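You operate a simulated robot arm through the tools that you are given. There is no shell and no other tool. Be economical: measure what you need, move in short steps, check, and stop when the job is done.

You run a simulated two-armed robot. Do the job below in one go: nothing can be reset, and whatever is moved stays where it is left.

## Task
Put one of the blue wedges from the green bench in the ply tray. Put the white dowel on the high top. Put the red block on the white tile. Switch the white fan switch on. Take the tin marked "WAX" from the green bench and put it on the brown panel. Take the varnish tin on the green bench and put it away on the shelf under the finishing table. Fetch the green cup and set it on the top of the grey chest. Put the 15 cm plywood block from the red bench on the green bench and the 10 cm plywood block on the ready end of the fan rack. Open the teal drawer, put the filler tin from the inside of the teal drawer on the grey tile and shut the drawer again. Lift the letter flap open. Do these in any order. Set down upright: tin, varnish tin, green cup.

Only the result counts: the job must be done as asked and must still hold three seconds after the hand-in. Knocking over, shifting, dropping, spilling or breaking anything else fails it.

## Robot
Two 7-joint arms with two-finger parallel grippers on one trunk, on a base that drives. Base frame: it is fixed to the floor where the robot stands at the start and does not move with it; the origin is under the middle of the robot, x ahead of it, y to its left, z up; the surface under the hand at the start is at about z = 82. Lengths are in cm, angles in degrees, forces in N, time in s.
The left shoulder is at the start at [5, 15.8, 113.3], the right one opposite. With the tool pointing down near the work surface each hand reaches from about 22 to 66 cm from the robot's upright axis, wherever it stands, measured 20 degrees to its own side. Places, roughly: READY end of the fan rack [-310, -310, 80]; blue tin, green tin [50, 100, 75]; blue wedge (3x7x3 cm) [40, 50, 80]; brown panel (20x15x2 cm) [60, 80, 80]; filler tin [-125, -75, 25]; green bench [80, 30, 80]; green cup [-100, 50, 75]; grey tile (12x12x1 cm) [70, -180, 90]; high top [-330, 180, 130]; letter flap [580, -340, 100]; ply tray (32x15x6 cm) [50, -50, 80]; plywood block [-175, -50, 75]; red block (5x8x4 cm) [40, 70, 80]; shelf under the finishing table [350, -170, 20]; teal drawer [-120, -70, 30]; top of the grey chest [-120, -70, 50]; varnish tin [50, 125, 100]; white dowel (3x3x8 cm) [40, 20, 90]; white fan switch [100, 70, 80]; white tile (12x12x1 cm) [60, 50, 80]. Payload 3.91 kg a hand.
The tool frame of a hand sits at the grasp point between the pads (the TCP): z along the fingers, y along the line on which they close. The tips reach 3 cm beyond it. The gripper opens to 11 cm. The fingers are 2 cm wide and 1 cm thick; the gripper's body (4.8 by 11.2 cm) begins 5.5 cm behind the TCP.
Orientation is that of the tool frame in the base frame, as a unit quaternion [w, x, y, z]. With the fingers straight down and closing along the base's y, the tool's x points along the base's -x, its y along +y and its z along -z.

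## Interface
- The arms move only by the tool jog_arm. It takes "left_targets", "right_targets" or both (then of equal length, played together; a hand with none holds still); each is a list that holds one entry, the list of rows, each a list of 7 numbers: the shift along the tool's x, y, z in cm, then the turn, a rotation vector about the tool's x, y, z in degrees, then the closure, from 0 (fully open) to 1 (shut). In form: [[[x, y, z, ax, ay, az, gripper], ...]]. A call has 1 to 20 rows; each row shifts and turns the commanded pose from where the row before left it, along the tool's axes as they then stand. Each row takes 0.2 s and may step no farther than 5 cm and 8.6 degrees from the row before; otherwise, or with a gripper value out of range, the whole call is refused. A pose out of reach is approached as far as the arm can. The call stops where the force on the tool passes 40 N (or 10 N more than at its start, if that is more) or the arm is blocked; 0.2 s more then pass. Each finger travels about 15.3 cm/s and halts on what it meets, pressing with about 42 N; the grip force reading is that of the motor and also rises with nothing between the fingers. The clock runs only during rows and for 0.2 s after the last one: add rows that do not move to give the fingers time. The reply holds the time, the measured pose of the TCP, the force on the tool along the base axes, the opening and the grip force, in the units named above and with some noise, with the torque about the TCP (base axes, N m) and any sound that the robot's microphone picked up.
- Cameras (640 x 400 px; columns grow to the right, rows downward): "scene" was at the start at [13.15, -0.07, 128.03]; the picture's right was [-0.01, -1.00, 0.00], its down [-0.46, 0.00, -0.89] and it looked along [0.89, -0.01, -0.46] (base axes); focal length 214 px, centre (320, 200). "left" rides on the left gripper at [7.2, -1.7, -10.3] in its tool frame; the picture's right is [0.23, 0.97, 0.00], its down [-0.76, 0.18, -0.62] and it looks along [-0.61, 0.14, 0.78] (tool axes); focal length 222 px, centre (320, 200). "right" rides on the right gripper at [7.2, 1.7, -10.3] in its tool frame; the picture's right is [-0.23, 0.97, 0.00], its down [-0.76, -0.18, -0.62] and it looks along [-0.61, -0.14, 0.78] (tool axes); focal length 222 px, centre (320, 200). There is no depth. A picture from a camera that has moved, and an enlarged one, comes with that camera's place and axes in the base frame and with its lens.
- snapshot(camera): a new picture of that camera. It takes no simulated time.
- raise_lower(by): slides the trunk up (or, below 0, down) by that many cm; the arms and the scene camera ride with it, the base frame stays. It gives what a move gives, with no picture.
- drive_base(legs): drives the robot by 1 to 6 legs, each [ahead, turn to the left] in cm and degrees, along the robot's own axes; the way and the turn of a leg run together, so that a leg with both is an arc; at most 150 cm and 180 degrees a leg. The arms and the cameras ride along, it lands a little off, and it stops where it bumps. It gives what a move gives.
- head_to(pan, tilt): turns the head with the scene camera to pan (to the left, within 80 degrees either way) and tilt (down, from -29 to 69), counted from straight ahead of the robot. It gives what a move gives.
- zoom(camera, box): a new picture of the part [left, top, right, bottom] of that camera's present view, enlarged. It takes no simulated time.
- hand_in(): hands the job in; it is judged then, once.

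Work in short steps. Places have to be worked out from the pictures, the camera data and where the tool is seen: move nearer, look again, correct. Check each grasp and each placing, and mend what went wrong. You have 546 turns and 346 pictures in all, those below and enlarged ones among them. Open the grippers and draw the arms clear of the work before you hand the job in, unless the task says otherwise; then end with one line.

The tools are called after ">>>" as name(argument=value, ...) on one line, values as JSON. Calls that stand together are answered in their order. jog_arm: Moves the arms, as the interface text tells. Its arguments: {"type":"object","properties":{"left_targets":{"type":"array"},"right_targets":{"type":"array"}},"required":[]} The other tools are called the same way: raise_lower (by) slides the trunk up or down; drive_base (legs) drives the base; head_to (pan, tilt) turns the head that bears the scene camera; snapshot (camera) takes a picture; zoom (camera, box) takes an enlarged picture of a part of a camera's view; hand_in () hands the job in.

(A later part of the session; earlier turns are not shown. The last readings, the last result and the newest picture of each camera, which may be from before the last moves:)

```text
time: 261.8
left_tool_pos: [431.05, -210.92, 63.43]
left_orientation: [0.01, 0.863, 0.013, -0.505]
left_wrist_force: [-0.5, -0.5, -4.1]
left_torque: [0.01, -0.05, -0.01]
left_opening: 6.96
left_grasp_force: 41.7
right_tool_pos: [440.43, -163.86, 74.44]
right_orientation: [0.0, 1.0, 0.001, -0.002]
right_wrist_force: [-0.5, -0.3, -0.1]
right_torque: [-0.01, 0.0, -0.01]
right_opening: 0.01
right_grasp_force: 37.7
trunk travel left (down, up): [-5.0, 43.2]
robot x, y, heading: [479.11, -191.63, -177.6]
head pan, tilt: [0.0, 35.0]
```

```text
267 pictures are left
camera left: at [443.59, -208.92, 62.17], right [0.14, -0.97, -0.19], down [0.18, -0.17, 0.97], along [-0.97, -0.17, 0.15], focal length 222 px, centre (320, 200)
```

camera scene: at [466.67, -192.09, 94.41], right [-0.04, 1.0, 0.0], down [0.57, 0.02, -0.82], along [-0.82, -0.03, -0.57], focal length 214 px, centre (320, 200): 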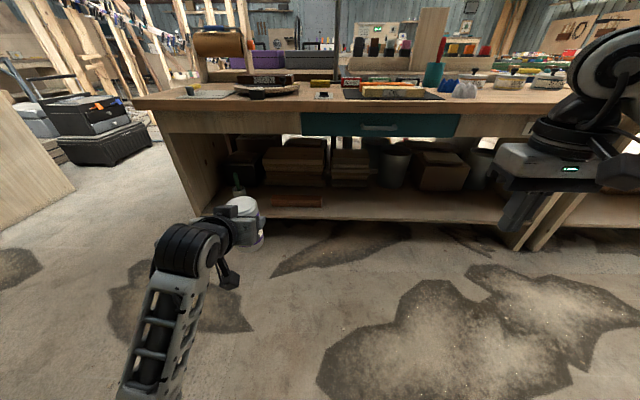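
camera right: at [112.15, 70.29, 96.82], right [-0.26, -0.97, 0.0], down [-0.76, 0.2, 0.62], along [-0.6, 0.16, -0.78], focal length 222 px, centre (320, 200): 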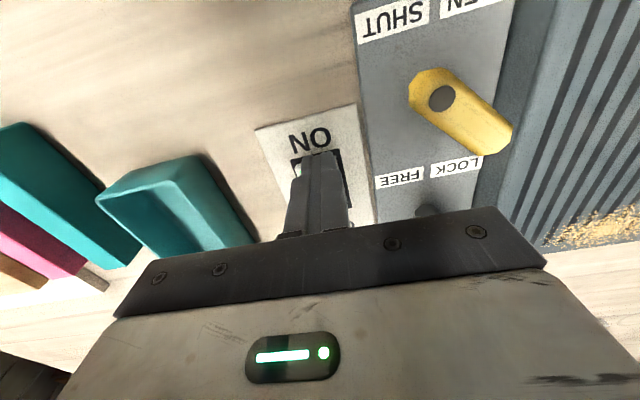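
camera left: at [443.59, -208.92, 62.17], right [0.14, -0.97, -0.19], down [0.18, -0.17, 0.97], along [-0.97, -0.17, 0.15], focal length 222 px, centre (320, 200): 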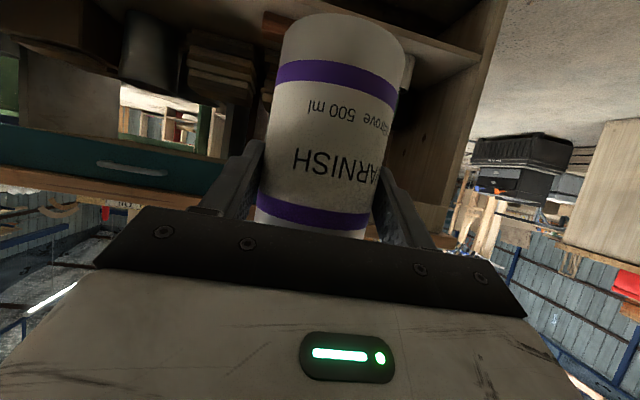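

Shelf front edge is about x = 378, z = 24, with free space near y ≈ -180. I shift the robot ~25 cm toward +y, lower the trunk fully and lower the hand.

>>> drive_base(legs=[[0, -90], [27, 0], [0, 88]])

>>> raise_lower(by=-4.5)

>>> jog_arm(left_targets=[[[3.2, 0, 1.8, 0, 0, 0, 1], [3.2, 0, 1.8, 0, 0, 0, 1], [3.2, 0, 1.8, 0, 0, 0, 1], [3.2, 0, 1.8, 0, 0, 0, 1], [3.2, 0, 1.8, 0, 0, 0, 1]]])

>>> snapshot(camera="scene")

```text
time: 271.4
left_tool_pos: [429.37, -180.93, 63.01]
left_orientation: [-0.004, 0.865, -0.01, -0.501]
left_wrist_force: [-0.2, -1.1, -4.0]
left_torque: [0.01, -0.09, 0.02]
left_opening: 6.93
left_grasp_force: 42.0
right_tool_pos: [441.2, -134.44, 74.31]
right_orientation: [-0.002, 1.0, -0.027, 0.0]
right_wrist_force: [0.6, 0.0, 0.8]
right_torque: [0.01, -0.02, 0.0]
right_opening: 0.01
right_grasp_force: 37.5
trunk travel left (down, up): [-5.0, 43.2]
robot x, y, heading: [478.54, -164.02, 179.2]
head pan, tilt: [0.0, 35.0]
```

```text
time: 272.2
left_tool_pos: [429.29, -182.09, 58.61]
left_orientation: [0.008, 0.864, -0.009, -0.504]
left_wrist_force: [-0.1, -0.2, -4.2]
left_torque: [0.0, -0.1, -0.03]
left_opening: 6.96
left_grasp_force: 41.9
right_tool_pos: [441.35, -134.54, 69.95]
right_orientation: [-0.001, 1.0, -0.028, -0.002]
right_wrist_force: [0.3, -0.1, 0.8]
right_torque: [-0.01, 0.0, 0.03]
right_opening: 0.01
right_grasp_force: 37.7
trunk travel left (down, up): [-0.5, 47.7]
robot x, y, heading: [478.02, -163.88, 179.3]
head pan, tilt: [0.0, 35.0]
```

```text
time: 273.1
left_tool_pos: [425.4, -182.62, 55.51]
left_orientation: [0.019, 0.819, -0.007, -0.573]
left_wrist_force: [0.0, -0.5, -5.2]
left_torque: [-0.01, -0.06, 0.0]
left_opening: 6.92
left_grasp_force: 42.6
right_tool_pos: [441.24, -134.08, 69.93]
right_orientation: [0.003, 1.0, -0.027, -0.003]
right_wrist_force: [-0.5, 1.0, 0.7]
right_torque: [0.02, -0.02, 0.0]
right_opening: 0.0
right_grasp_force: 37.8
trunk travel left (down, up): [-0.5, 47.7]
robot x, y, heading: [478.6, -164.37, 179.2]
head pan, tilt: [0.0, 35.0]
stopped in row 4 (left hand): the arm was blocked; the commanded pose is now the measured one
```

```text
266 pictures are left
camera scene: at [466.0, -163.56, 90.11], right [0.01, 1.0, -0.01], down [0.57, -0.01, -0.82], along [-0.82, 0.01, -0.57], focal length 214 px, centre (320, 200)
```

scene: 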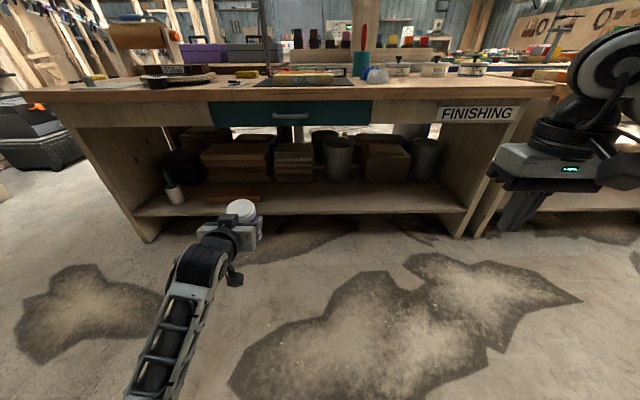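

The arm got blocked (elbow probably against the base) and the tool pitch drifted 10°. I look at the arm.

>>> head_to(pan=45, tilt=60)

>>> snapshot(camera="scene")

```text
time: 274.2
left_tool_pos: [425.35, -182.6, 55.61]
left_orientation: [0.016, 0.818, -0.01, -0.575]
left_wrist_force: [-0.5, 0.4, -5.6]
left_torque: [0.02, -0.1, -0.01]
left_opening: 6.96
left_grasp_force: 42.4
right_tool_pos: [441.3, -134.14, 69.96]
right_orientation: [0.003, 1.0, -0.028, -0.002]
right_wrist_force: [-0.2, 0.2, 0.1]
right_torque: [-0.01, 0.0, -0.01]
right_opening: 0.01
right_grasp_force: 37.6
trunk travel left (down, up): [-0.5, 47.7]
robot x, y, heading: [478.54, -164.22, 179.1]
head pan, tilt: [45.0, 60.0]
```

```text
265 pictures are left
camera scene: at [469.98, -168.4, 86.71], right [-0.7, 0.72, 0.0], down [0.62, 0.6, -0.51], along [-0.36, -0.35, -0.86], focal length 214 px, centre (320, 200)
```

scene: 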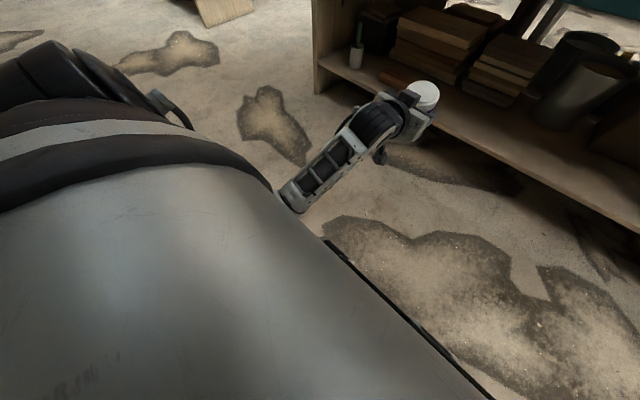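

Raise the trunk 16 cm, restore the pitch, then lower the hand with the arm stretched more.

>>> raise_lower(by=16)

>>> jog_arm(left_targets=[[[0, 0, 0, 0, 5, 0, 1], [0, 0, 0, 0, 5, 0, 1], [3.2, 0, 1.8, 0, 0, 0, 1], [3.2, 0, 1.8, 0, 0, 0, 1], [3.2, 0, 1.8, 0, 0, 0, 1], [3.2, 0, 1.8, 0, 0, 0, 1]]])

>>> snapshot(camera="scene")

```text
time: 276.0
left_tool_pos: [425.17, -182.73, 71.02]
left_orientation: [0.012, 0.82, -0.007, -0.573]
left_wrist_force: [0.3, -0.2, -4.4]
left_torque: [0.01, -0.1, 0.0]
left_opening: 6.91
left_grasp_force: 41.9
right_tool_pos: [441.09, -134.47, 85.75]
right_orientation: [-0.001, 1.0, -0.027, 0.0]
right_wrist_force: [-0.6, 0.4, -0.2]
right_torque: [0.01, 0.01, -0.01]
right_opening: 0.0
right_grasp_force: 38.7
trunk travel left (down, up): [-16.5, 31.7]
robot x, y, heading: [478.42, -164.27, 179.1]
head pan, tilt: [45.0, 60.0]
```

```text
time: 277.4
left_tool_pos: [425.22, -183.1, 56.27]
left_orientation: [0.013, 0.866, -0.006, -0.499]
left_wrist_force: [0.3, -0.6, -5.5]
left_torque: [0.02, -0.07, -0.06]
left_opening: 6.92
left_grasp_force: 41.9
right_tool_pos: [441.19, -134.49, 85.89]
right_orientation: [-0.001, 1.0, -0.028, 0.0]
right_wrist_force: [0.5, 0.4, -0.7]
right_torque: [0.01, 0.0, 0.0]
right_opening: 0.0
right_grasp_force: 37.7
trunk travel left (down, up): [-16.5, 31.7]
robot x, y, heading: [478.46, -164.24, 179.2]
head pan, tilt: [45.0, 60.0]
```

```text
264 pictures are left
camera scene: at [469.73, -168.83, 102.39], right [-0.7, 0.72, 0.0], down [0.62, 0.6, -0.5], along [-0.36, -0.35, -0.87], focal length 214 px, centre (320, 200)
```

scene: 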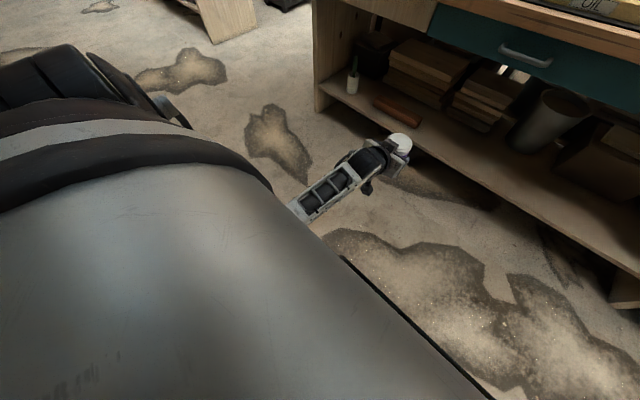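

That works. Continue down to about z = 37.

>>> jog_arm(left_targets=[[[3.2, 0, 1.85, 0, 0, 0, 1], [3.2, 0, 1.85, 0, 0, 0, 1], [3.2, 0, 1.85, 0, 0, 0, 1], [3.2, 0, 1.85, 0, 0, 0, 1], [3.2, 0, 1.85, 0, 0, 0, 1]]])

>>> head_to(pan=10, tilt=45)

>>> snapshot(camera="scene")

>>> snapshot(camera="left")

```text
time: 278.8
left_tool_pos: [426.88, -189.9, 37.79]
left_orientation: [0.062, 0.873, -0.023, -0.484]
left_wrist_force: [-0.2, -0.1, -4.4]
left_torque: [0.05, -0.08, -0.01]
left_opening: 6.92
left_grasp_force: 42.0
right_tool_pos: [441.01, -134.48, 87.19]
right_orientation: [0.0, 1.0, -0.027, 0.0]
right_wrist_force: [-0.5, -0.1, 1.0]
right_torque: [0.0, 0.01, -0.01]
right_opening: 0.01
right_grasp_force: 37.7
trunk travel left (down, up): [-16.5, 31.7]
robot x, y, heading: [478.69, -164.39, 179.5]
head pan, tilt: [45.0, 60.0]
stopped in row 5 (left hand): the arm was blocked; the commanded pose is now the measured one
```

```text
time: 279.9
left_tool_pos: [426.53, -189.9, 38.14]
left_orientation: [0.061, 0.871, -0.023, -0.486]
left_wrist_force: [-0.1, 0.5, -3.6]
left_torque: [0.03, -0.05, 0.03]
left_opening: 6.93
left_grasp_force: 41.8
right_tool_pos: [441.09, -134.5, 87.21]
right_orientation: [0.0, 1.0, -0.027, -0.001]
right_wrist_force: [0.0, -0.1, -0.3]
right_torque: [-0.01, 0.01, 0.02]
right_opening: 0.0
right_grasp_force: 38.3
trunk travel left (down, up): [-16.5, 31.7]
robot x, y, heading: [478.82, -164.11, 179.3]
head pan, tilt: [10.0, 45.0]
```

```text
263 pictures are left
camera scene: at [466.47, -165.49, 105.7], right [-0.16, 0.99, 0.0], down [0.7, 0.11, -0.71], along [-0.7, -0.11, -0.71], focal length 214 px, centre (320, 200)
```

scene: 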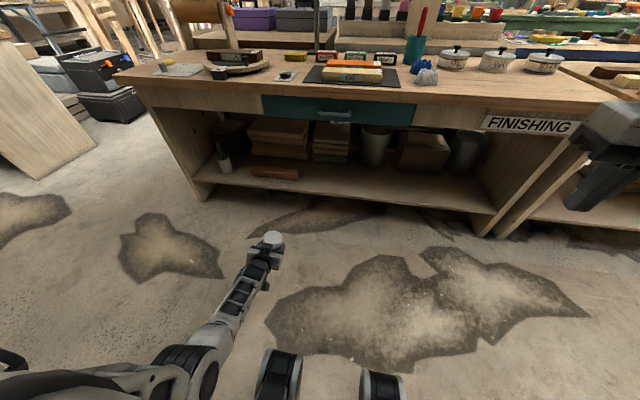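

```text
262 pictures are left
camera left: at [439.2, -188.22, 37.14], right [0.14, -0.99, -0.07], down [0.13, -0.05, 0.99], along [-0.98, -0.14, 0.13], focal length 222 px, centre (320, 200)
```

left: 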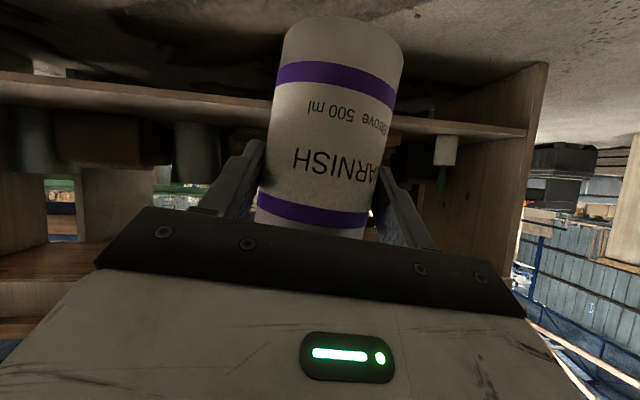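

Blocked again by the base near z = 38. I raise a bit, straighten the tool, and extend the arm further forward, where the elbow should clear.

>>> jog_arm(left_targets=[[[-2.6, 0, -1.5, 0, 0, 0, 1], [-1.3, -1.4, 0.3, 4.7, -1.7, -5.8, 1], [-1.3, -1.4, 1.5, 0, 0, 0, 1], [-1.3, -1.4, 1.5, 0, 0, 0, 1], [-1.3, -1.4, 1.5, 0, 0, 0, 1], [-1.3, -1.4, 1.5, 0, 0, 0, 1], [-0.5, 0, 1.5, 0, 0, 0, 1], [-0.5, 0, 1.5, 0, 0, 0, 1]]])

>>> snapshot(camera="scene")

```text
time: 281.2
left_tool_pos: [429.29, -188.41, 33.06]
left_orientation: [0.035, 0.911, -0.012, -0.412]
left_wrist_force: [-0.1, -0.3, -5.1]
left_torque: [-0.01, -0.09, -0.03]
left_opening: 6.93
left_grasp_force: 41.9
right_tool_pos: [441.08, -134.45, 87.0]
right_orientation: [0.001, 1.0, -0.027, -0.001]
right_wrist_force: [0.4, 1.0, 0.3]
right_torque: [0.0, -0.01, -0.01]
right_opening: 0.0
right_grasp_force: 37.2
trunk travel left (down, up): [-16.5, 31.7]
robot x, y, heading: [478.67, -164.35, 179.1]
head pan, tilt: [10.0, 45.0]
stopped in row 6 (left hand): the arm was blocked; the commanded pose is now the measured one
```

```text
261 pictures are left
camera scene: at [466.49, -165.48, 105.43], right [-0.16, 0.99, 0.0], down [0.7, 0.11, -0.71], along [-0.7, -0.11, -0.71], focal length 214 px, centre (320, 200)
```

scene: 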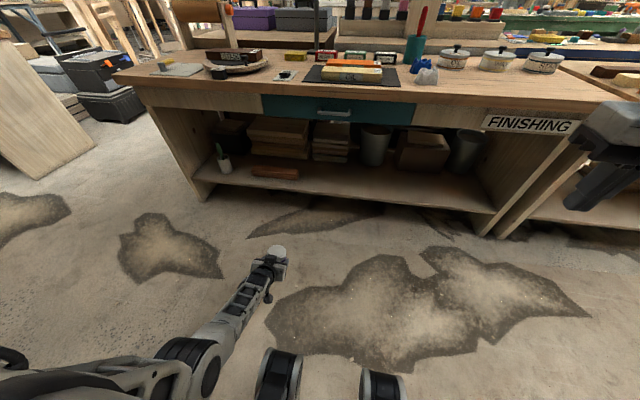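

The elbow is hindering. I raise the trunk 14, restore the tool pitch, extend the arm forward; then I'll lower with the trunk.

>>> raise_lower(by=14)

>>> jog_arm(left_targets=[[[-2, 0, -1, 0, 0, 0, 1], [0, 0, 0, 2, -5.6, -2, 1], [0, 0, 0, 2, -5.6, -2, 1]]])

```text
time: 282.8
left_tool_pos: [429.35, -188.33, 46.17]
left_orientation: [0.036, 0.909, -0.011, -0.415]
left_wrist_force: [-0.7, 0.2, -4.2]
left_torque: [0.01, -0.07, 0.01]
left_opening: 6.91
left_grasp_force: 42.0
right_tool_pos: [441.07, -134.34, 99.84]
right_orientation: [0.0, 1.0, -0.027, -0.001]
right_wrist_force: [-0.5, -0.1, 0.0]
right_torque: [0.01, -0.03, -0.01]
right_opening: 0.0
right_grasp_force: 37.3
trunk travel left (down, up): [-30.5, 17.7]
robot x, y, heading: [478.42, -164.24, 179.0]
head pan, tilt: [10.0, 45.0]
```

```text
time: 283.6
left_tool_pos: [428.62, -188.21, 48.41]
left_orientation: [-0.013, 0.864, 0.002, -0.503]
left_wrist_force: [-0.2, 0.5, -3.9]
left_torque: [-0.04, -0.08, 0.0]
left_opening: 6.95
left_grasp_force: 41.3
right_tool_pos: [441.14, -134.37, 99.84]
right_orientation: [0.0, 1.0, -0.027, -0.001]
right_wrist_force: [-0.1, -0.1, 0.1]
right_torque: [0.04, 0.01, -0.01]
right_opening: 0.0
right_grasp_force: 37.6
trunk travel left (down, up): [-30.5, 17.7]
robot x, y, heading: [478.43, -164.23, 179.1]
head pan, tilt: [10.0, 45.0]
```

Pitch restored. Extend forward 12 cm.

>>> jog_arm(left_targets=[[[-1.5, -0.6, 2.6, 0, 0, 0, 1], [-1.5, -0.6, 2.6, 0, 0, 0, 1], [-1.5, -0.6, 2.6, 0, 0, 0, 1], [-1.5, -0.6, 2.6, 0, 0, 0, 1]]])

>>> snapshot(camera="scene")

```text
time: 284.6
left_tool_pos: [419.11, -185.47, 51.96]
left_orientation: [-0.014, 0.865, 0.001, -0.501]
left_wrist_force: [0.8, -0.3, -4.8]
left_torque: [0.02, -0.02, 0.01]
left_opening: 6.94
left_grasp_force: 41.8
left hand out of reach, approached as far as the arm can: row 2, 3, 4
right_tool_pos: [441.1, -134.26, 99.81]
right_orientation: [0.0, 1.0, -0.027, -0.001]
right_wrist_force: [0.5, -0.3, 0.3]
right_torque: [0.04, 0.01, 0.01]
right_opening: 0.0
right_grasp_force: 38.0
trunk travel left (down, up): [-30.5, 17.7]
robot x, y, heading: [478.5, -164.14, 179.2]
head pan, tilt: [10.0, 45.0]
```

```text
260 pictures are left
camera scene: at [466.47, -165.48, 118.34], right [-0.16, 0.99, 0.0], down [0.7, 0.11, -0.71], along [-0.7, -0.11, -0.71], focal length 214 px, centre (320, 200)
```

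scene: 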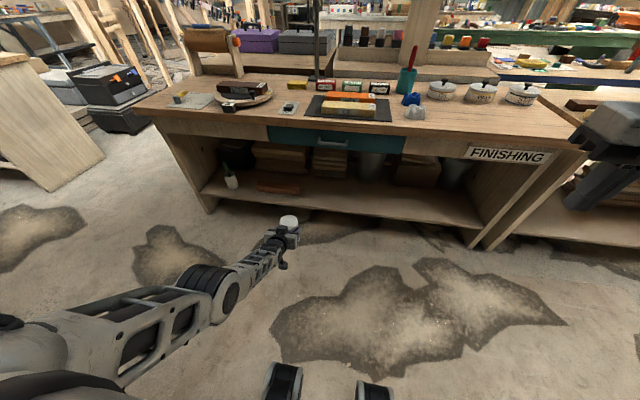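

Arm is now nearly straight. I retract the right hand, lower the trunk 17, and turn 5° right for the free part of the shelf.

>>> jog_arm(right_targets=[[[3, 0, -3.5, 0, 0, 0, 1], [3, 0, -3.5, 0, 0, 0, 1], [3, 0, -3.5, 0, 0, 0, 1], [3, 0, -3.5, 0, 0, 0, 1]]])

>>> raise_lower(by=-15)

>>> drive_base(legs=[[0, -5], [22, 0]])

>>> snapshot(camera="scene")

>>> snapshot(camera="left")

```text
time: 285.6
left_tool_pos: [419.02, -185.52, 52.0]
left_orientation: [-0.013, 0.865, 0.002, -0.502]
left_wrist_force: [0.1, 0.1, -5.2]
left_torque: [-0.01, -0.09, 0.0]
left_opening: 6.93
left_grasp_force: 42.0
right_tool_pos: [453.2, -135.22, 113.96]
right_orientation: [0.0, 1.0, -0.026, 0.0]
right_wrist_force: [-1.0, -0.2, -0.6]
right_torque: [0.03, 0.0, 0.02]
right_opening: 0.0
right_grasp_force: 37.8
trunk travel left (down, up): [-30.5, 17.7]
robot x, y, heading: [478.62, -164.26, 179.0]
head pan, tilt: [10.0, 45.0]
```

```text
time: 287.4
left_tool_pos: [419.07, -185.38, 36.95]
left_orientation: [-0.013, 0.865, 0.002, -0.502]
left_wrist_force: [0.4, 0.1, -4.5]
left_torque: [0.01, -0.08, 0.0]
left_opening: 6.92
left_grasp_force: 41.7
right_tool_pos: [453.18, -135.06, 99.11]
right_orientation: [0.0, 1.0, -0.027, 0.0]
right_wrist_force: [0.6, 0.3, 0.1]
right_torque: [-0.02, 0.01, 0.02]
right_opening: 0.0
right_grasp_force: 37.4
trunk travel left (down, up): [-15.5, 32.7]
robot x, y, heading: [478.3, -164.13, 179.1]
head pan, tilt: [10.0, 45.0]
```

```text
time: 289.6
left_tool_pos: [395.79, -178.36, 36.88]
left_orientation: [-0.034, 0.865, -0.033, -0.5]
left_wrist_force: [-0.4, 0.4, -4.9]
left_torque: [0.02, -0.09, 0.0]
left_opening: 6.94
left_grasp_force: 42.1
right_tool_pos: [433.98, -130.99, 98.94]
right_orientation: [0.0, 0.998, -0.068, -0.001]
right_wrist_force: [-0.2, 0.7, 0.1]
right_torque: [0.03, 0.02, 0.01]
right_opening: 0.0
right_grasp_force: 37.6
trunk travel left (down, up): [-15.5, 32.7]
robot x, y, heading: [457.19, -162.64, 174.5]
head pan, tilt: [10.0, 45.0]
```

```text
259 pictures are left
camera scene: at [444.83, -162.34, 103.34], right [-0.08, 1.0, 0.0], down [0.71, 0.06, -0.71], along [-0.7, -0.06, -0.71], focal length 214 px, centre (320, 200)
```

scene: 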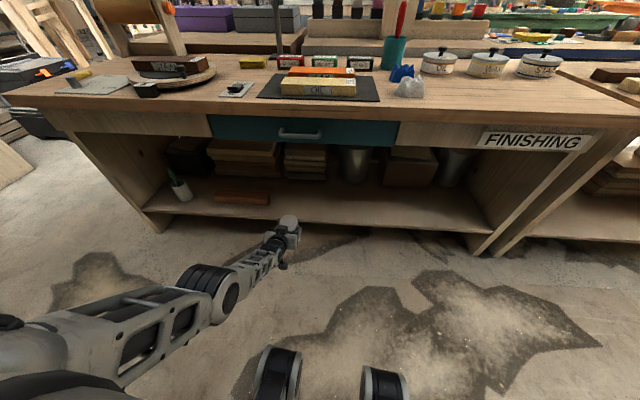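

```text
258 pictures are left
camera left: at [408.65, -177.93, 35.85], right [0.03, -0.98, -0.22], down [0.14, -0.21, 0.97], along [-0.99, -0.06, 0.13], focal length 222 px, centre (320, 200)
```

left: 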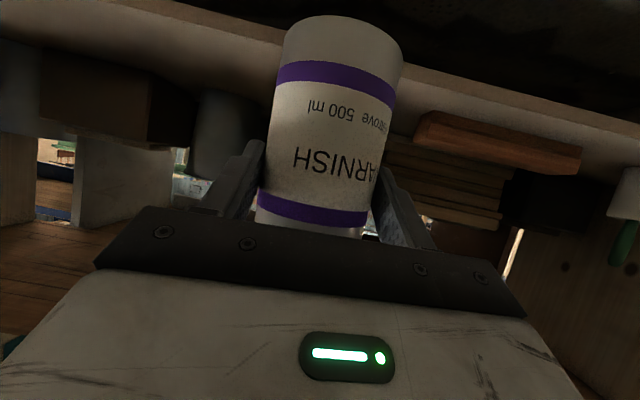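

Clearance above the shelf is about 5 cm. Drive forward 29 cm, carrying the tin in over the shelf.

>>> drive_base(legs=[[15, 0], [14, 0]])

>>> snapshot(camera="scene")

>>> snapshot(camera="left")

```text
time: 291.9
left_tool_pos: [367.26, -176.12, 37.06]
left_orientation: [-0.031, 0.865, -0.03, -0.5]
left_wrist_force: [-0.6, -0.2, -5.2]
left_torque: [-0.01, -0.07, 0.01]
left_opening: 6.93
left_grasp_force: 42.0
right_tool_pos: [404.96, -128.54, 99.06]
right_orientation: [0.0, 0.998, -0.064, -0.001]
right_wrist_force: [-0.5, -0.4, 0.1]
right_torque: [-0.02, 0.01, 0.04]
right_opening: 0.0
right_grasp_force: 37.8
trunk travel left (down, up): [-15.5, 32.7]
robot x, y, heading: [427.91, -159.46, 175.0]
head pan, tilt: [10.0, 45.0]
```

```text
257 pictures are left
camera scene: at [416.05, -159.76, 103.34], right [-0.09, 1.0, 0.0], down [0.7, 0.06, -0.71], along [-0.7, -0.06, -0.71], focal length 214 px, centre (320, 200)
```

scene: 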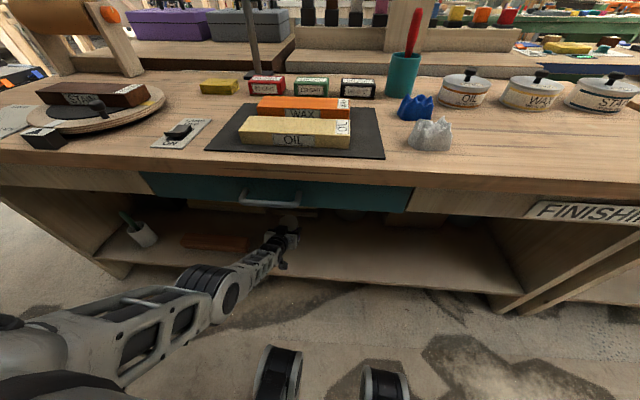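

```text
256 pictures are left
camera left: at [380.0, -175.61, 35.84], right [0.03, -0.97, -0.22], down [0.14, -0.21, 0.97], along [-0.99, -0.06, 0.13], focal length 222 px, centre (320, 200)
```

left: 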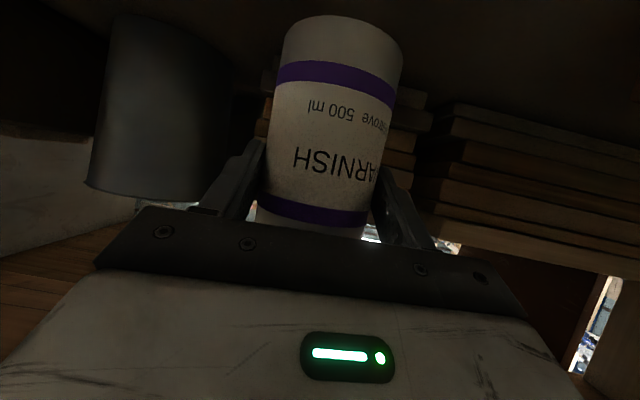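

Tin is ~12 cm inside the shelf edge, clear of bucket and planks. Lower with the trunk gradually.

>>> raise_lower(by=-3.5)

>>> snapshot(camera="left")

```text
time: 292.7
left_tool_pos: [367.3, -176.13, 33.52]
left_orientation: [-0.031, 0.864, -0.03, -0.501]
left_wrist_force: [0.7, 0.5, -3.9]
left_torque: [-0.03, -0.09, 0.02]
left_opening: 6.92
left_grasp_force: 42.4
right_tool_pos: [404.96, -128.46, 95.6]
right_orientation: [0.0, 0.998, -0.065, -0.001]
right_wrist_force: [-0.2, -0.2, -0.4]
right_torque: [0.02, 0.01, -0.02]
right_opening: 0.0
right_grasp_force: 37.3
trunk travel left (down, up): [-12.0, 36.2]
robot x, y, heading: [428.49, -159.59, 175.0]
head pan, tilt: [10.0, 45.0]
```

```text
255 pictures are left
camera left: at [380.0, -175.62, 32.34], right [0.03, -0.97, -0.22], down [0.14, -0.21, 0.97], along [-0.99, -0.06, 0.13], focal length 222 px, centre (320, 200)
```

left: 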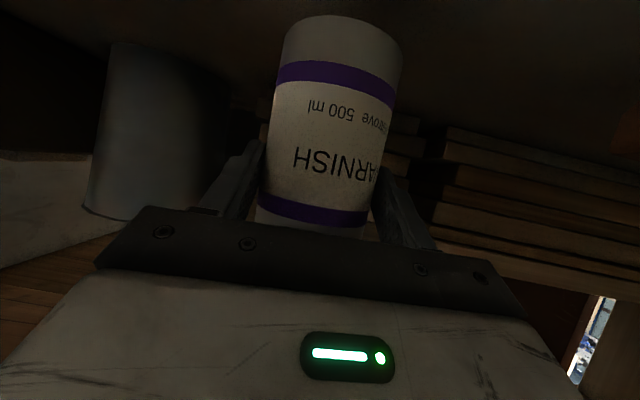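

Continue lowering in small steps until contact.

>>> raise_lower(by=-1.0)

>>> raise_lower(by=-0.5)

```text
time: 293.2
left_tool_pos: [367.09, -176.18, 32.31]
left_orientation: [-0.03, 0.865, -0.029, -0.5]
left_wrist_force: [0.0, 0.8, -3.9]
left_torque: [-0.04, -0.07, 0.0]
left_opening: 6.93
left_grasp_force: 42.0
right_tool_pos: [404.96, -128.46, 94.5]
right_orientation: [0.0, 0.998, -0.065, -0.002]
right_wrist_force: [0.2, 0.9, -0.6]
right_torque: [0.0, 0.0, 0.02]
right_opening: 0.0
right_grasp_force: 37.5
trunk travel left (down, up): [-11.0, 37.2]
robot x, y, heading: [427.94, -159.79, 175.0]
head pan, tilt: [10.0, 45.0]
```

```text
time: 293.8
left_tool_pos: [367.28, -176.07, 31.98]
left_orientation: [-0.03, 0.865, -0.029, -0.5]
left_wrist_force: [0.3, 0.5, -5.5]
left_torque: [-0.01, -0.07, -0.01]
left_opening: 6.93
left_grasp_force: 41.4
right_tool_pos: [404.9, -128.49, 93.96]
right_orientation: [-0.001, 0.998, -0.064, -0.001]
right_wrist_force: [0.1, 0.3, -0.4]
right_torque: [0.02, 0.02, 0.01]
right_opening: 0.03
right_grasp_force: 37.3
trunk travel left (down, up): [-10.5, 37.7]
robot x, y, heading: [428.29, -159.83, 175.0]
head pan, tilt: [10.0, 45.0]
```

No contact yet; further steps.

>>> raise_lower(by=-0.6)

>>> raise_lower(by=-0.6)

>>> snapshot(camera="scene")

```text
time: 294.3
left_tool_pos: [367.27, -176.17, 31.32]
left_orientation: [-0.031, 0.865, -0.03, -0.499]
left_wrist_force: [0.3, 0.5, -4.6]
left_torque: [0.0, -0.07, 0.02]
left_opening: 6.93
left_grasp_force: 42.6
right_tool_pos: [404.92, -128.58, 93.35]
right_orientation: [-0.001, 0.998, -0.064, -0.001]
right_wrist_force: [-0.6, 0.1, 0.9]
right_torque: [0.04, 0.04, 0.02]
right_opening: 0.01
right_grasp_force: 37.4
trunk travel left (down, up): [-9.9, 38.3]
robot x, y, heading: [428.28, -159.01, 175.0]
head pan, tilt: [10.0, 45.0]
```

```text
time: 294.9
left_tool_pos: [367.34, -176.19, 30.73]
left_orientation: [-0.032, 0.865, -0.031, -0.5]
left_wrist_force: [0.3, -1.0, -4.1]
left_torque: [0.01, -0.1, 0.01]
left_opening: 6.93
left_grasp_force: 42.2
right_tool_pos: [405.01, -128.47, 92.84]
right_orientation: [0.0, 0.998, -0.064, -0.002]
right_wrist_force: [0.8, -0.7, -0.2]
right_torque: [0.02, -0.04, 0.0]
right_opening: 0.01
right_grasp_force: 37.9
trunk travel left (down, up): [-9.3, 38.9]
robot x, y, heading: [428.01, -159.39, 174.8]
head pan, tilt: [10.0, 45.0]
```

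```text
254 pictures are left
camera scene: at [416.05, -159.76, 97.14], right [-0.09, 1.0, 0.0], down [0.7, 0.06, -0.71], along [-0.7, -0.06, -0.71], focal length 214 px, centre (320, 200)
```

scene: 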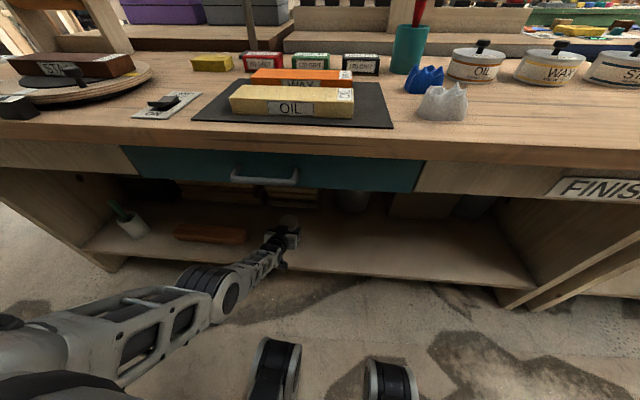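

>>> zoom(camera="scene", box=[220, 190, 360, 300])

>>> snapshot(camera="left")

```text
3.64 times, centred on (290, 245) of scene
camera zoom: at [416.05, -159.76, 97.14], right [-0.09, 1.0, 0.0], down [0.7, 0.06, -0.71], along [-0.7, -0.06, -0.71], focal length 780 px, centre (429, 36)
```

zoom: 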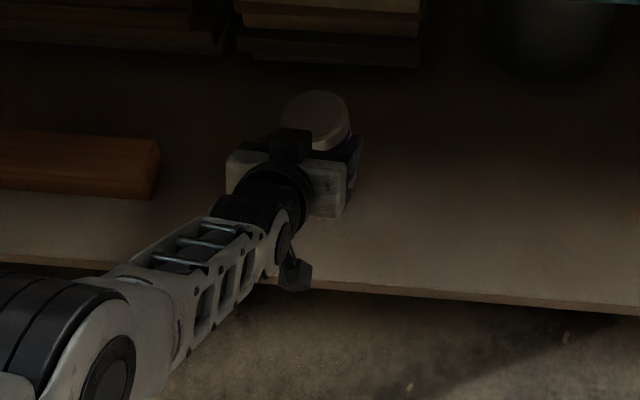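

```text
252 pictures are left
camera left: at [380.01, -175.61, 29.63], right [0.03, -0.97, -0.22], down [0.14, -0.21, 0.97], along [-0.99, -0.06, 0.13], focal length 222 px, centre (320, 200)
```

left: 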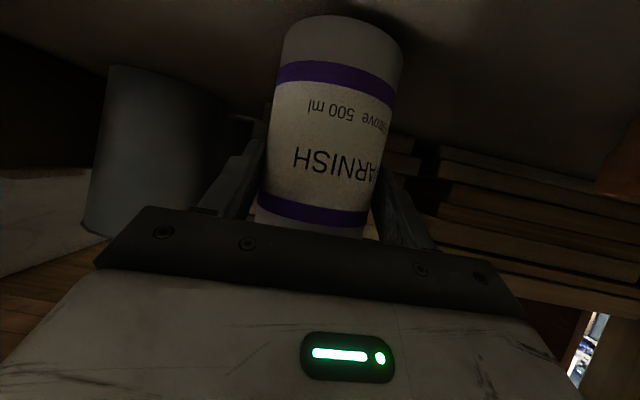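

The tin's bottom is lowest. Keep lowering until the wrist force changes.

>>> raise_lower(by=-0.8)

>>> raise_lower(by=-0.6)

>>> raise_lower(by=-0.5)

```text
time: 295.4
left_tool_pos: [367.22, -176.1, 30.02]
left_orientation: [-0.031, 0.864, -0.031, -0.501]
left_wrist_force: [-0.8, -0.5, -3.2]
left_torque: [-0.08, -0.05, -0.02]
left_opening: 6.93
left_grasp_force: 41.7
right_tool_pos: [405.03, -128.56, 92.04]
right_orientation: [0.0, 0.998, -0.065, -0.001]
right_wrist_force: [0.4, 0.2, 0.0]
right_torque: [0.02, -0.02, 0.01]
right_opening: 0.03
right_grasp_force: 37.9
trunk travel left (down, up): [-8.5, 39.7]
robot x, y, heading: [428.04, -159.62, 174.6]
head pan, tilt: [10.0, 45.0]
```

```text
time: 296.0
left_tool_pos: [366.85, -176.15, 30.06]
left_orientation: [-0.031, 0.862, -0.031, -0.506]
left_wrist_force: [1.8, -0.3, 18.7]
left_torque: [-0.66, -0.08, 0.06]
left_opening: 6.92
left_grasp_force: 41.8
right_tool_pos: [405.12, -128.49, 91.46]
right_orientation: [-0.001, 0.998, -0.065, -0.003]
right_wrist_force: [-0.7, 1.0, -1.5]
right_torque: [-0.04, 0.01, -0.02]
right_opening: 0.0
right_grasp_force: 37.6
trunk travel left (down, up): [-7.9, 40.3]
robot x, y, heading: [428.38, -159.43, 174.7]
head pan, tilt: [10.0, 45.0]
```

```text
time: 296.5
left_tool_pos: [366.8, -176.12, 29.66]
left_orientation: [-0.032, 0.86, -0.032, -0.509]
left_wrist_force: [5.7, 2.9, 31.7]
left_torque: [-0.81, 0.46, 0.04]
left_opening: 6.95
left_grasp_force: 41.6
right_tool_pos: [405.19, -128.34, 90.84]
right_orientation: [0.0, 0.998, -0.065, -0.003]
right_wrist_force: [-0.3, 0.1, -0.5]
right_torque: [0.03, 0.01, 0.01]
right_opening: 0.0
right_grasp_force: 37.6
trunk travel left (down, up): [-7.4, 40.8]
robot x, y, heading: [428.19, -159.37, 175.0]
head pan, tilt: [10.0, 45.0]
```

Contact made at TCP z ≈ 30. Ease back 0.8, release, then reverse out.

>>> raise_lower(by=0.9)

>>> jog_arm(left_targets=[[[0, 0, 0, 0, 0, 0, 0.6], [0, 0, 0, 0, 0, 0, 0.2], [0, 0, 0, 0, 0, 0, 0], [0, 0, 0, 0, 0, 0, 0]]])

>>> snapshot(camera="left")

```text
time: 297.1
left_tool_pos: [367.37, -176.26, 29.96]
left_orientation: [-0.032, 0.865, -0.03, -0.501]
left_wrist_force: [-1.0, -0.3, 9.7]
left_torque: [-0.12, 0.6, 0.03]
left_opening: 6.93
left_grasp_force: 42.0
right_tool_pos: [405.01, -128.45, 91.74]
right_orientation: [0.0, 0.998, -0.064, -0.003]
right_wrist_force: [0.1, -0.3, 0.3]
right_torque: [-0.01, 0.01, 0.03]
right_opening: 0.0
right_grasp_force: 38.1
trunk travel left (down, up): [-8.3, 39.9]
robot x, y, heading: [428.27, -159.42, 174.9]
head pan, tilt: [10.0, 45.0]
```

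```text
time: 298.1
left_tool_pos: [367.22, -176.19, 29.87]
left_orientation: [-0.03, 0.865, -0.029, -0.501]
left_wrist_force: [0.3, -0.4, -0.3]
left_torque: [0.0, 0.02, 0.02]
left_opening: 11.0
left_grasp_force: 0.0
right_tool_pos: [404.97, -128.6, 91.7]
right_orientation: [0.0, 0.998, -0.065, -0.003]
right_wrist_force: [0.6, 1.1, 0.4]
right_torque: [-0.01, -0.04, 0.0]
right_opening: 0.0
right_grasp_force: 37.3
trunk travel left (down, up): [-8.3, 39.9]
robot x, y, heading: [428.15, -159.97, 175.0]
head pan, tilt: [10.0, 45.0]
```

```text
251 pictures are left
camera left: at [380.03, -175.61, 28.64], right [0.03, -0.97, -0.22], down [0.14, -0.21, 0.97], along [-0.99, -0.06, 0.13], focal length 222 px, centre (320, 200)
```

left: 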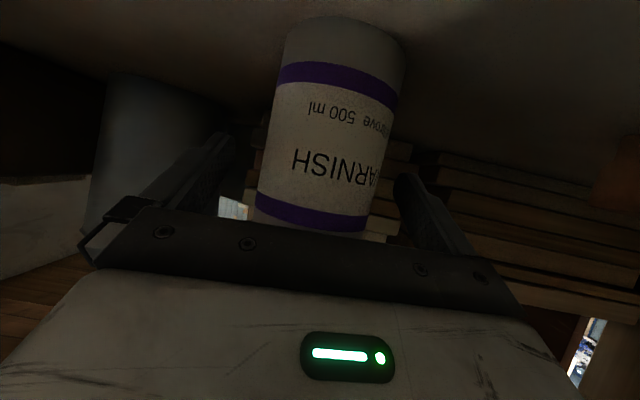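

Tin stands free between the fingers. Reverse out.

>>> drive_base(legs=[[-15, 0], [-40, 0]])

>>> snapshot(camera="scene")

>>> snapshot(camera="left")

```text
time: 301.6
left_tool_pos: [421.34, -180.83, 29.85]
left_orientation: [-0.033, 0.865, -0.033, -0.5]
left_wrist_force: [0.5, 0.5, -0.7]
left_torque: [0.03, 0.01, 0.01]
left_opening: 11.01
left_grasp_force: 0.1
right_tool_pos: [459.31, -133.38, 91.76]
right_orientation: [0.0, 0.998, -0.065, -0.001]
right_wrist_force: [0.6, -0.1, 0.0]
right_torque: [0.01, -0.01, 0.03]
right_opening: 0.0
right_grasp_force: 38.0
trunk travel left (down, up): [-8.3, 39.9]
robot x, y, heading: [481.82, -164.36, 174.5]
head pan, tilt: [10.0, 45.0]
```

```text
250 pictures are left
camera scene: at [470.2, -164.69, 96.14], right [-0.08, 1.0, 0.0], down [0.7, 0.06, -0.71], along [-0.7, -0.06, -0.71], focal length 214 px, centre (320, 200)
```

scene: 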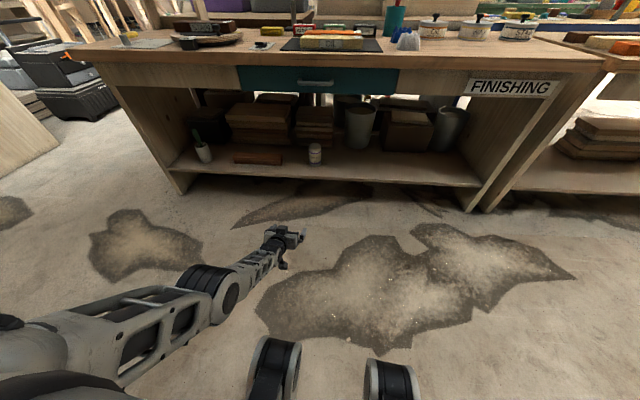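

```text
249 pictures are left
camera left: at [434.04, -180.37, 28.66], right [0.03, -0.98, -0.22], down [0.14, -0.21, 0.97], along [-0.99, -0.06, 0.13], focal length 222 px, centre (320, 200)
```

left: 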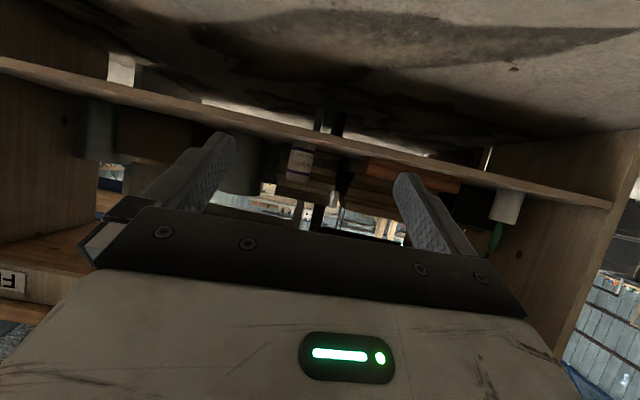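

The varnish tin stands on the shelf. Next the letter flap on the green door near [580, -345, 104]: raise the trunk and drive there.

>>> raise_lower(by=32)

>>> drive_base(legs=[[0, 93], [80, 0], [80, 0], [0, 92]])

>>> head_to(pan=0, tilt=20)

>>> snapshot(camera="scene")

```text
time: 304.7
left_tool_pos: [421.29, -180.87, 61.75]
left_orientation: [-0.032, 0.864, -0.032, -0.501]
left_wrist_force: [0.1, 0.5, 0.1]
left_torque: [0.0, -0.01, -0.03]
left_opening: 11.03
left_grasp_force: 0.0
right_tool_pos: [459.39, -133.2, 123.89]
right_orientation: [0.0, 0.998, -0.066, -0.002]
right_wrist_force: [0.1, -0.6, 0.2]
right_torque: [0.0, 0.01, 0.06]
right_opening: 0.0
right_grasp_force: 37.9
trunk travel left (down, up): [-40.3, 7.9]
robot x, y, heading: [482.53, -164.79, 174.8]
head pan, tilt: [10.0, 45.0]
```

```text
time: 321.0
left_tool_pos: [539.9, -301.64, 61.74]
left_orientation: [0.501, -0.043, 0.864, 0.011]
left_wrist_force: [0.6, 0.1, 0.0]
left_torque: [0.0, 0.03, 0.01]
left_opening: 11.0
left_grasp_force: 0.1
right_tool_pos: [510.79, -354.8, 123.85]
right_orientation: [0.002, -0.021, 1.0, 0.0]
right_wrist_force: [-0.2, 0.1, 0.6]
right_torque: [-0.05, 0.01, -0.02]
right_opening: 0.0
right_grasp_force: 37.7
trunk travel left (down, up): [-40.3, 7.9]
robot x, y, heading: [482.87, -328.25, 4.4]
head pan, tilt: [10.0, 45.0]
```

```text
time: 321.9
left_tool_pos: [539.95, -301.33, 61.74]
left_orientation: [0.501, -0.043, 0.864, 0.011]
left_wrist_force: [0.4, -0.1, 1.2]
left_torque: [0.03, -0.03, -0.01]
left_opening: 11.01
left_grasp_force: 0.1
right_tool_pos: [510.78, -354.88, 123.77]
right_orientation: [0.001, -0.02, 1.0, 0.0]
right_wrist_force: [-0.6, -0.4, -1.0]
right_torque: [-0.01, 0.0, -0.01]
right_opening: 0.0
right_grasp_force: 37.7
trunk travel left (down, up): [-40.3, 7.9]
robot x, y, heading: [482.78, -328.24, 4.5]
head pan, tilt: [0.0, 20.0]
```

```text
248 pictures are left
camera scene: at [496.06, -327.17, 132.0], right [0.08, -1.0, 0.0], down [-0.34, -0.03, -0.94], along [0.94, 0.07, -0.34], focal length 214 px, centre (320, 200)
```

scene: 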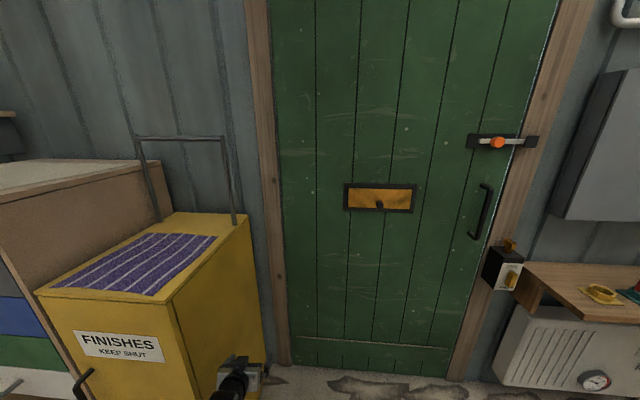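

>>> zoom(camera="scene", box=[325, 165, 435, 235])

```text
5.71 times, centred on (380, 200) of scene
camera zoom: at [496.06, -327.17, 132.0], right [0.08, -1.0, 0.0], down [-0.34, -0.03, -0.94], along [0.94, 0.07, -0.34], focal length 1226 px, centre (-23, 200)
```

zoom: 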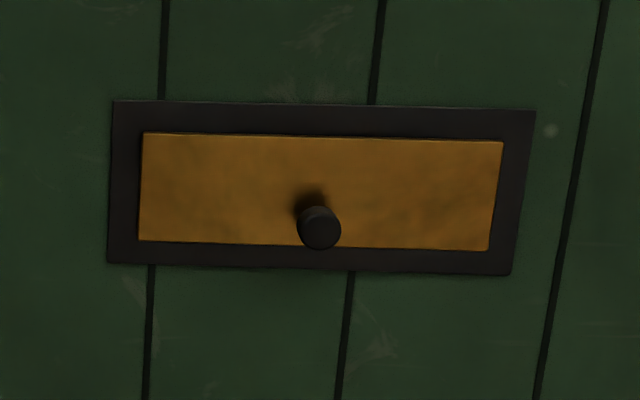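

The brass flap (≈24×8 cm) has a knob near its lower edge at about [575, -344.5, 102]. I retract the left hand, extend and pitch the right hand forward to grip the knob.

>>> jog_arm(left_targets=[[[-1.45, 0, -3.7, 0, 0, 0, 0], [-1.45, 0, -3.7, 0, 0, 0, 0], [-1.45, 0, -3.7, 0, 0, 0, 0], [-1.45, 0, -3.7, 0, 0, 0, 0], [-1.45, 0, -3.7, 0, 0, 0, 0], [-1.45, 0, -3.7, 0, 0, 0, 0], [-1.45, 0, -3.7, 0, 0, 0, 0], [0, 0, 0, 0, 0, 0, 0]]], right_targets=[[[-4, 0, 1.5, 0, 0, 0, 0.4], [-4, 0, 1.5, 0, 0, 0, 0.4], [-4, 0, 1.5, 0, 0, 0, 0.4], [-4, 0, 1.5, 0, 0, 0, 0.4], [-4, 0, 1.5, 0, 0, 0, 0.4], [0, 0, 0, 0, 0, 0, 0.4], [0, 0, 0, 0, 0, 0, 0.4], [0, 0, 0, 0, 0, 0, 0.4]]])

>>> jog_arm(right_targets=[[[0, 0, 0, 0, -7.5, 0, 0.4], [0, 0, 0, 0, -7.5, 0, 0.4], [0, 0, 0, 0, -7.5, 0, 0.4], [0, 0, 0, 0, -7.5, 0, 0.4], [0, 0, 0, 0, -7.5, 0, 0.4], [0, 0, 0, 0, -7.5, 0, 0.4], [0, 0, 0, 0, -7.5, 0, 0.4], [0, 0, 0, 0, -7.5, 0, 0.4]]])

>>> snapshot(camera="scene")

```text
time: 323.7
left_tool_pos: [522.57, -302.63, 83.61]
left_orientation: [0.501, -0.043, 0.864, 0.012]
left_wrist_force: [-0.4, -0.5, -0.5]
left_torque: [0.01, 0.04, 0.02]
left_opening: 11.02
left_grasp_force: 0.1
right_tool_pos: [530.81, -353.69, 116.38]
right_orientation: [0.001, -0.02, 1.0, 0.001]
right_wrist_force: [-0.8, 0.2, -0.1]
right_torque: [0.0, 0.0, 0.0]
right_opening: 6.6
right_grasp_force: 0.1
trunk travel left (down, up): [-40.3, 7.9]
robot x, y, heading: [482.95, -328.13, 4.6]
head pan, tilt: [0.0, 20.0]
```

```text
time: 325.5
left_tool_pos: [522.59, -302.53, 83.64]
left_orientation: [0.501, -0.043, 0.864, 0.011]
left_wrist_force: [-0.6, 1.0, 0.1]
left_torque: [0.02, 0.01, -0.02]
left_opening: 10.99
left_grasp_force: 0.0
right_tool_pos: [530.75, -354.23, 116.33]
right_orientation: [0.502, -0.017, 0.864, 0.01]
right_wrist_force: [0.1, -0.1, -0.2]
right_torque: [0.02, 0.0, -0.01]
right_opening: 6.58
right_grasp_force: 0.0
trunk travel left (down, up): [-40.3, 7.9]
robot x, y, heading: [482.69, -328.09, 4.5]
head pan, tilt: [0.0, 20.0]
```

```text
246 pictures are left
camera scene: at [496.05, -327.18, 132.02], right [0.08, -1.0, 0.0], down [-0.34, -0.03, -0.94], along [0.94, 0.07, -0.34], focal length 214 px, centre (320, 200)
```

scene: 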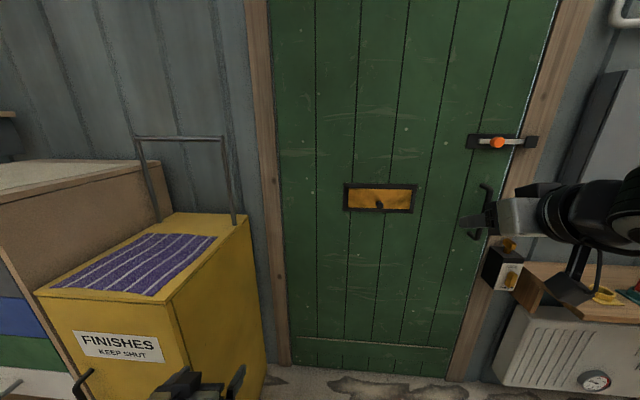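

Turn straight to the door and drive 24 cm closer, shift the right hand toward the knob's line, then look with the right camera.

>>> drive_base(legs=[[0, -4.5], [24, 0]])

>>> jog_arm(right_targets=[[[0, 4, 0, 0, -5, 0, 0.4], [0, 4, 0, 0, -5, 0, 0.4], [0, 4, 0, 0, -5, 0, 0.4], [2, 1, 0, 0, 0, 0, 0.4]]])

>>> snapshot(camera="right")

>>> snapshot(camera="scene")

```text
time: 327.8
left_tool_pos: [548.71, -305.72, 83.5]
left_orientation: [0.501, -0.008, 0.866, -0.009]
left_wrist_force: [-1.3, -0.4, 0.3]
left_torque: [0.01, 0.02, 0.0]
left_opening: 11.01
left_grasp_force: 0.1
right_tool_pos: [552.87, -357.74, 116.38]
right_orientation: [0.5, 0.018, 0.866, -0.011]
right_wrist_force: [0.1, -0.5, -0.9]
right_torque: [-0.02, 0.02, 0.02]
right_opening: 6.6
right_grasp_force: 0.0
trunk travel left (down, up): [-40.3, 7.9]
robot x, y, heading: [506.76, -328.44, -0.1]
head pan, tilt: [0.0, 20.0]
```

```text
time: 328.8
left_tool_pos: [548.74, -305.74, 83.63]
left_orientation: [0.501, -0.008, 0.865, -0.009]
left_wrist_force: [0.8, 0.4, 0.6]
left_torque: [-0.02, -0.01, -0.01]
left_opening: 11.01
left_grasp_force: 0.2
right_tool_pos: [552.71, -345.04, 114.33]
right_orientation: [0.61, 0.016, 0.792, -0.012]
right_wrist_force: [0.9, 0.0, 0.3]
right_torque: [0.01, 0.0, 0.0]
right_opening: 6.59
right_grasp_force: 0.0
trunk travel left (down, up): [-40.3, 7.9]
robot x, y, heading: [506.82, -328.1, 0.1]
head pan, tilt: [0.0, 20.0]
```

```text
245 pictures are left
camera right: at [540.98, -342.81, 109.86], right [0.1, 0.97, 0.22], down [-0.42, -0.16, 0.89], along [0.9, -0.18, 0.39], focal length 222 px, centre (320, 200)
```

right: 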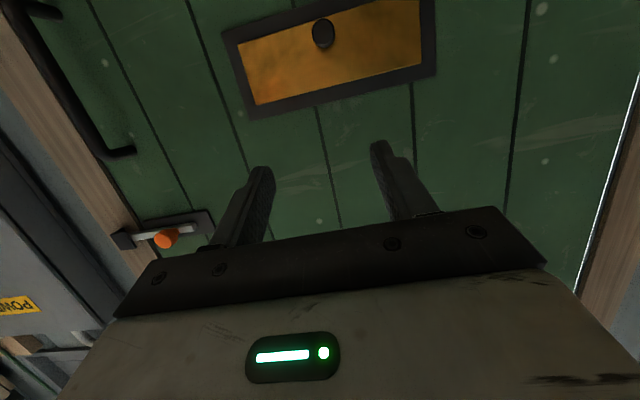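

```text
244 pictures are left
camera scene: at [520.31, -328.22, 132.01], right [0.0, -1.0, 0.0], down [-0.34, 0.0, -0.94], along [0.94, 0.0, -0.34], focal length 214 px, centre (320, 200)
```

scene: 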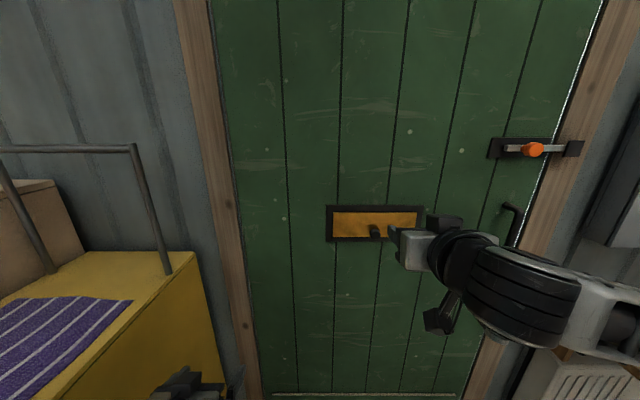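

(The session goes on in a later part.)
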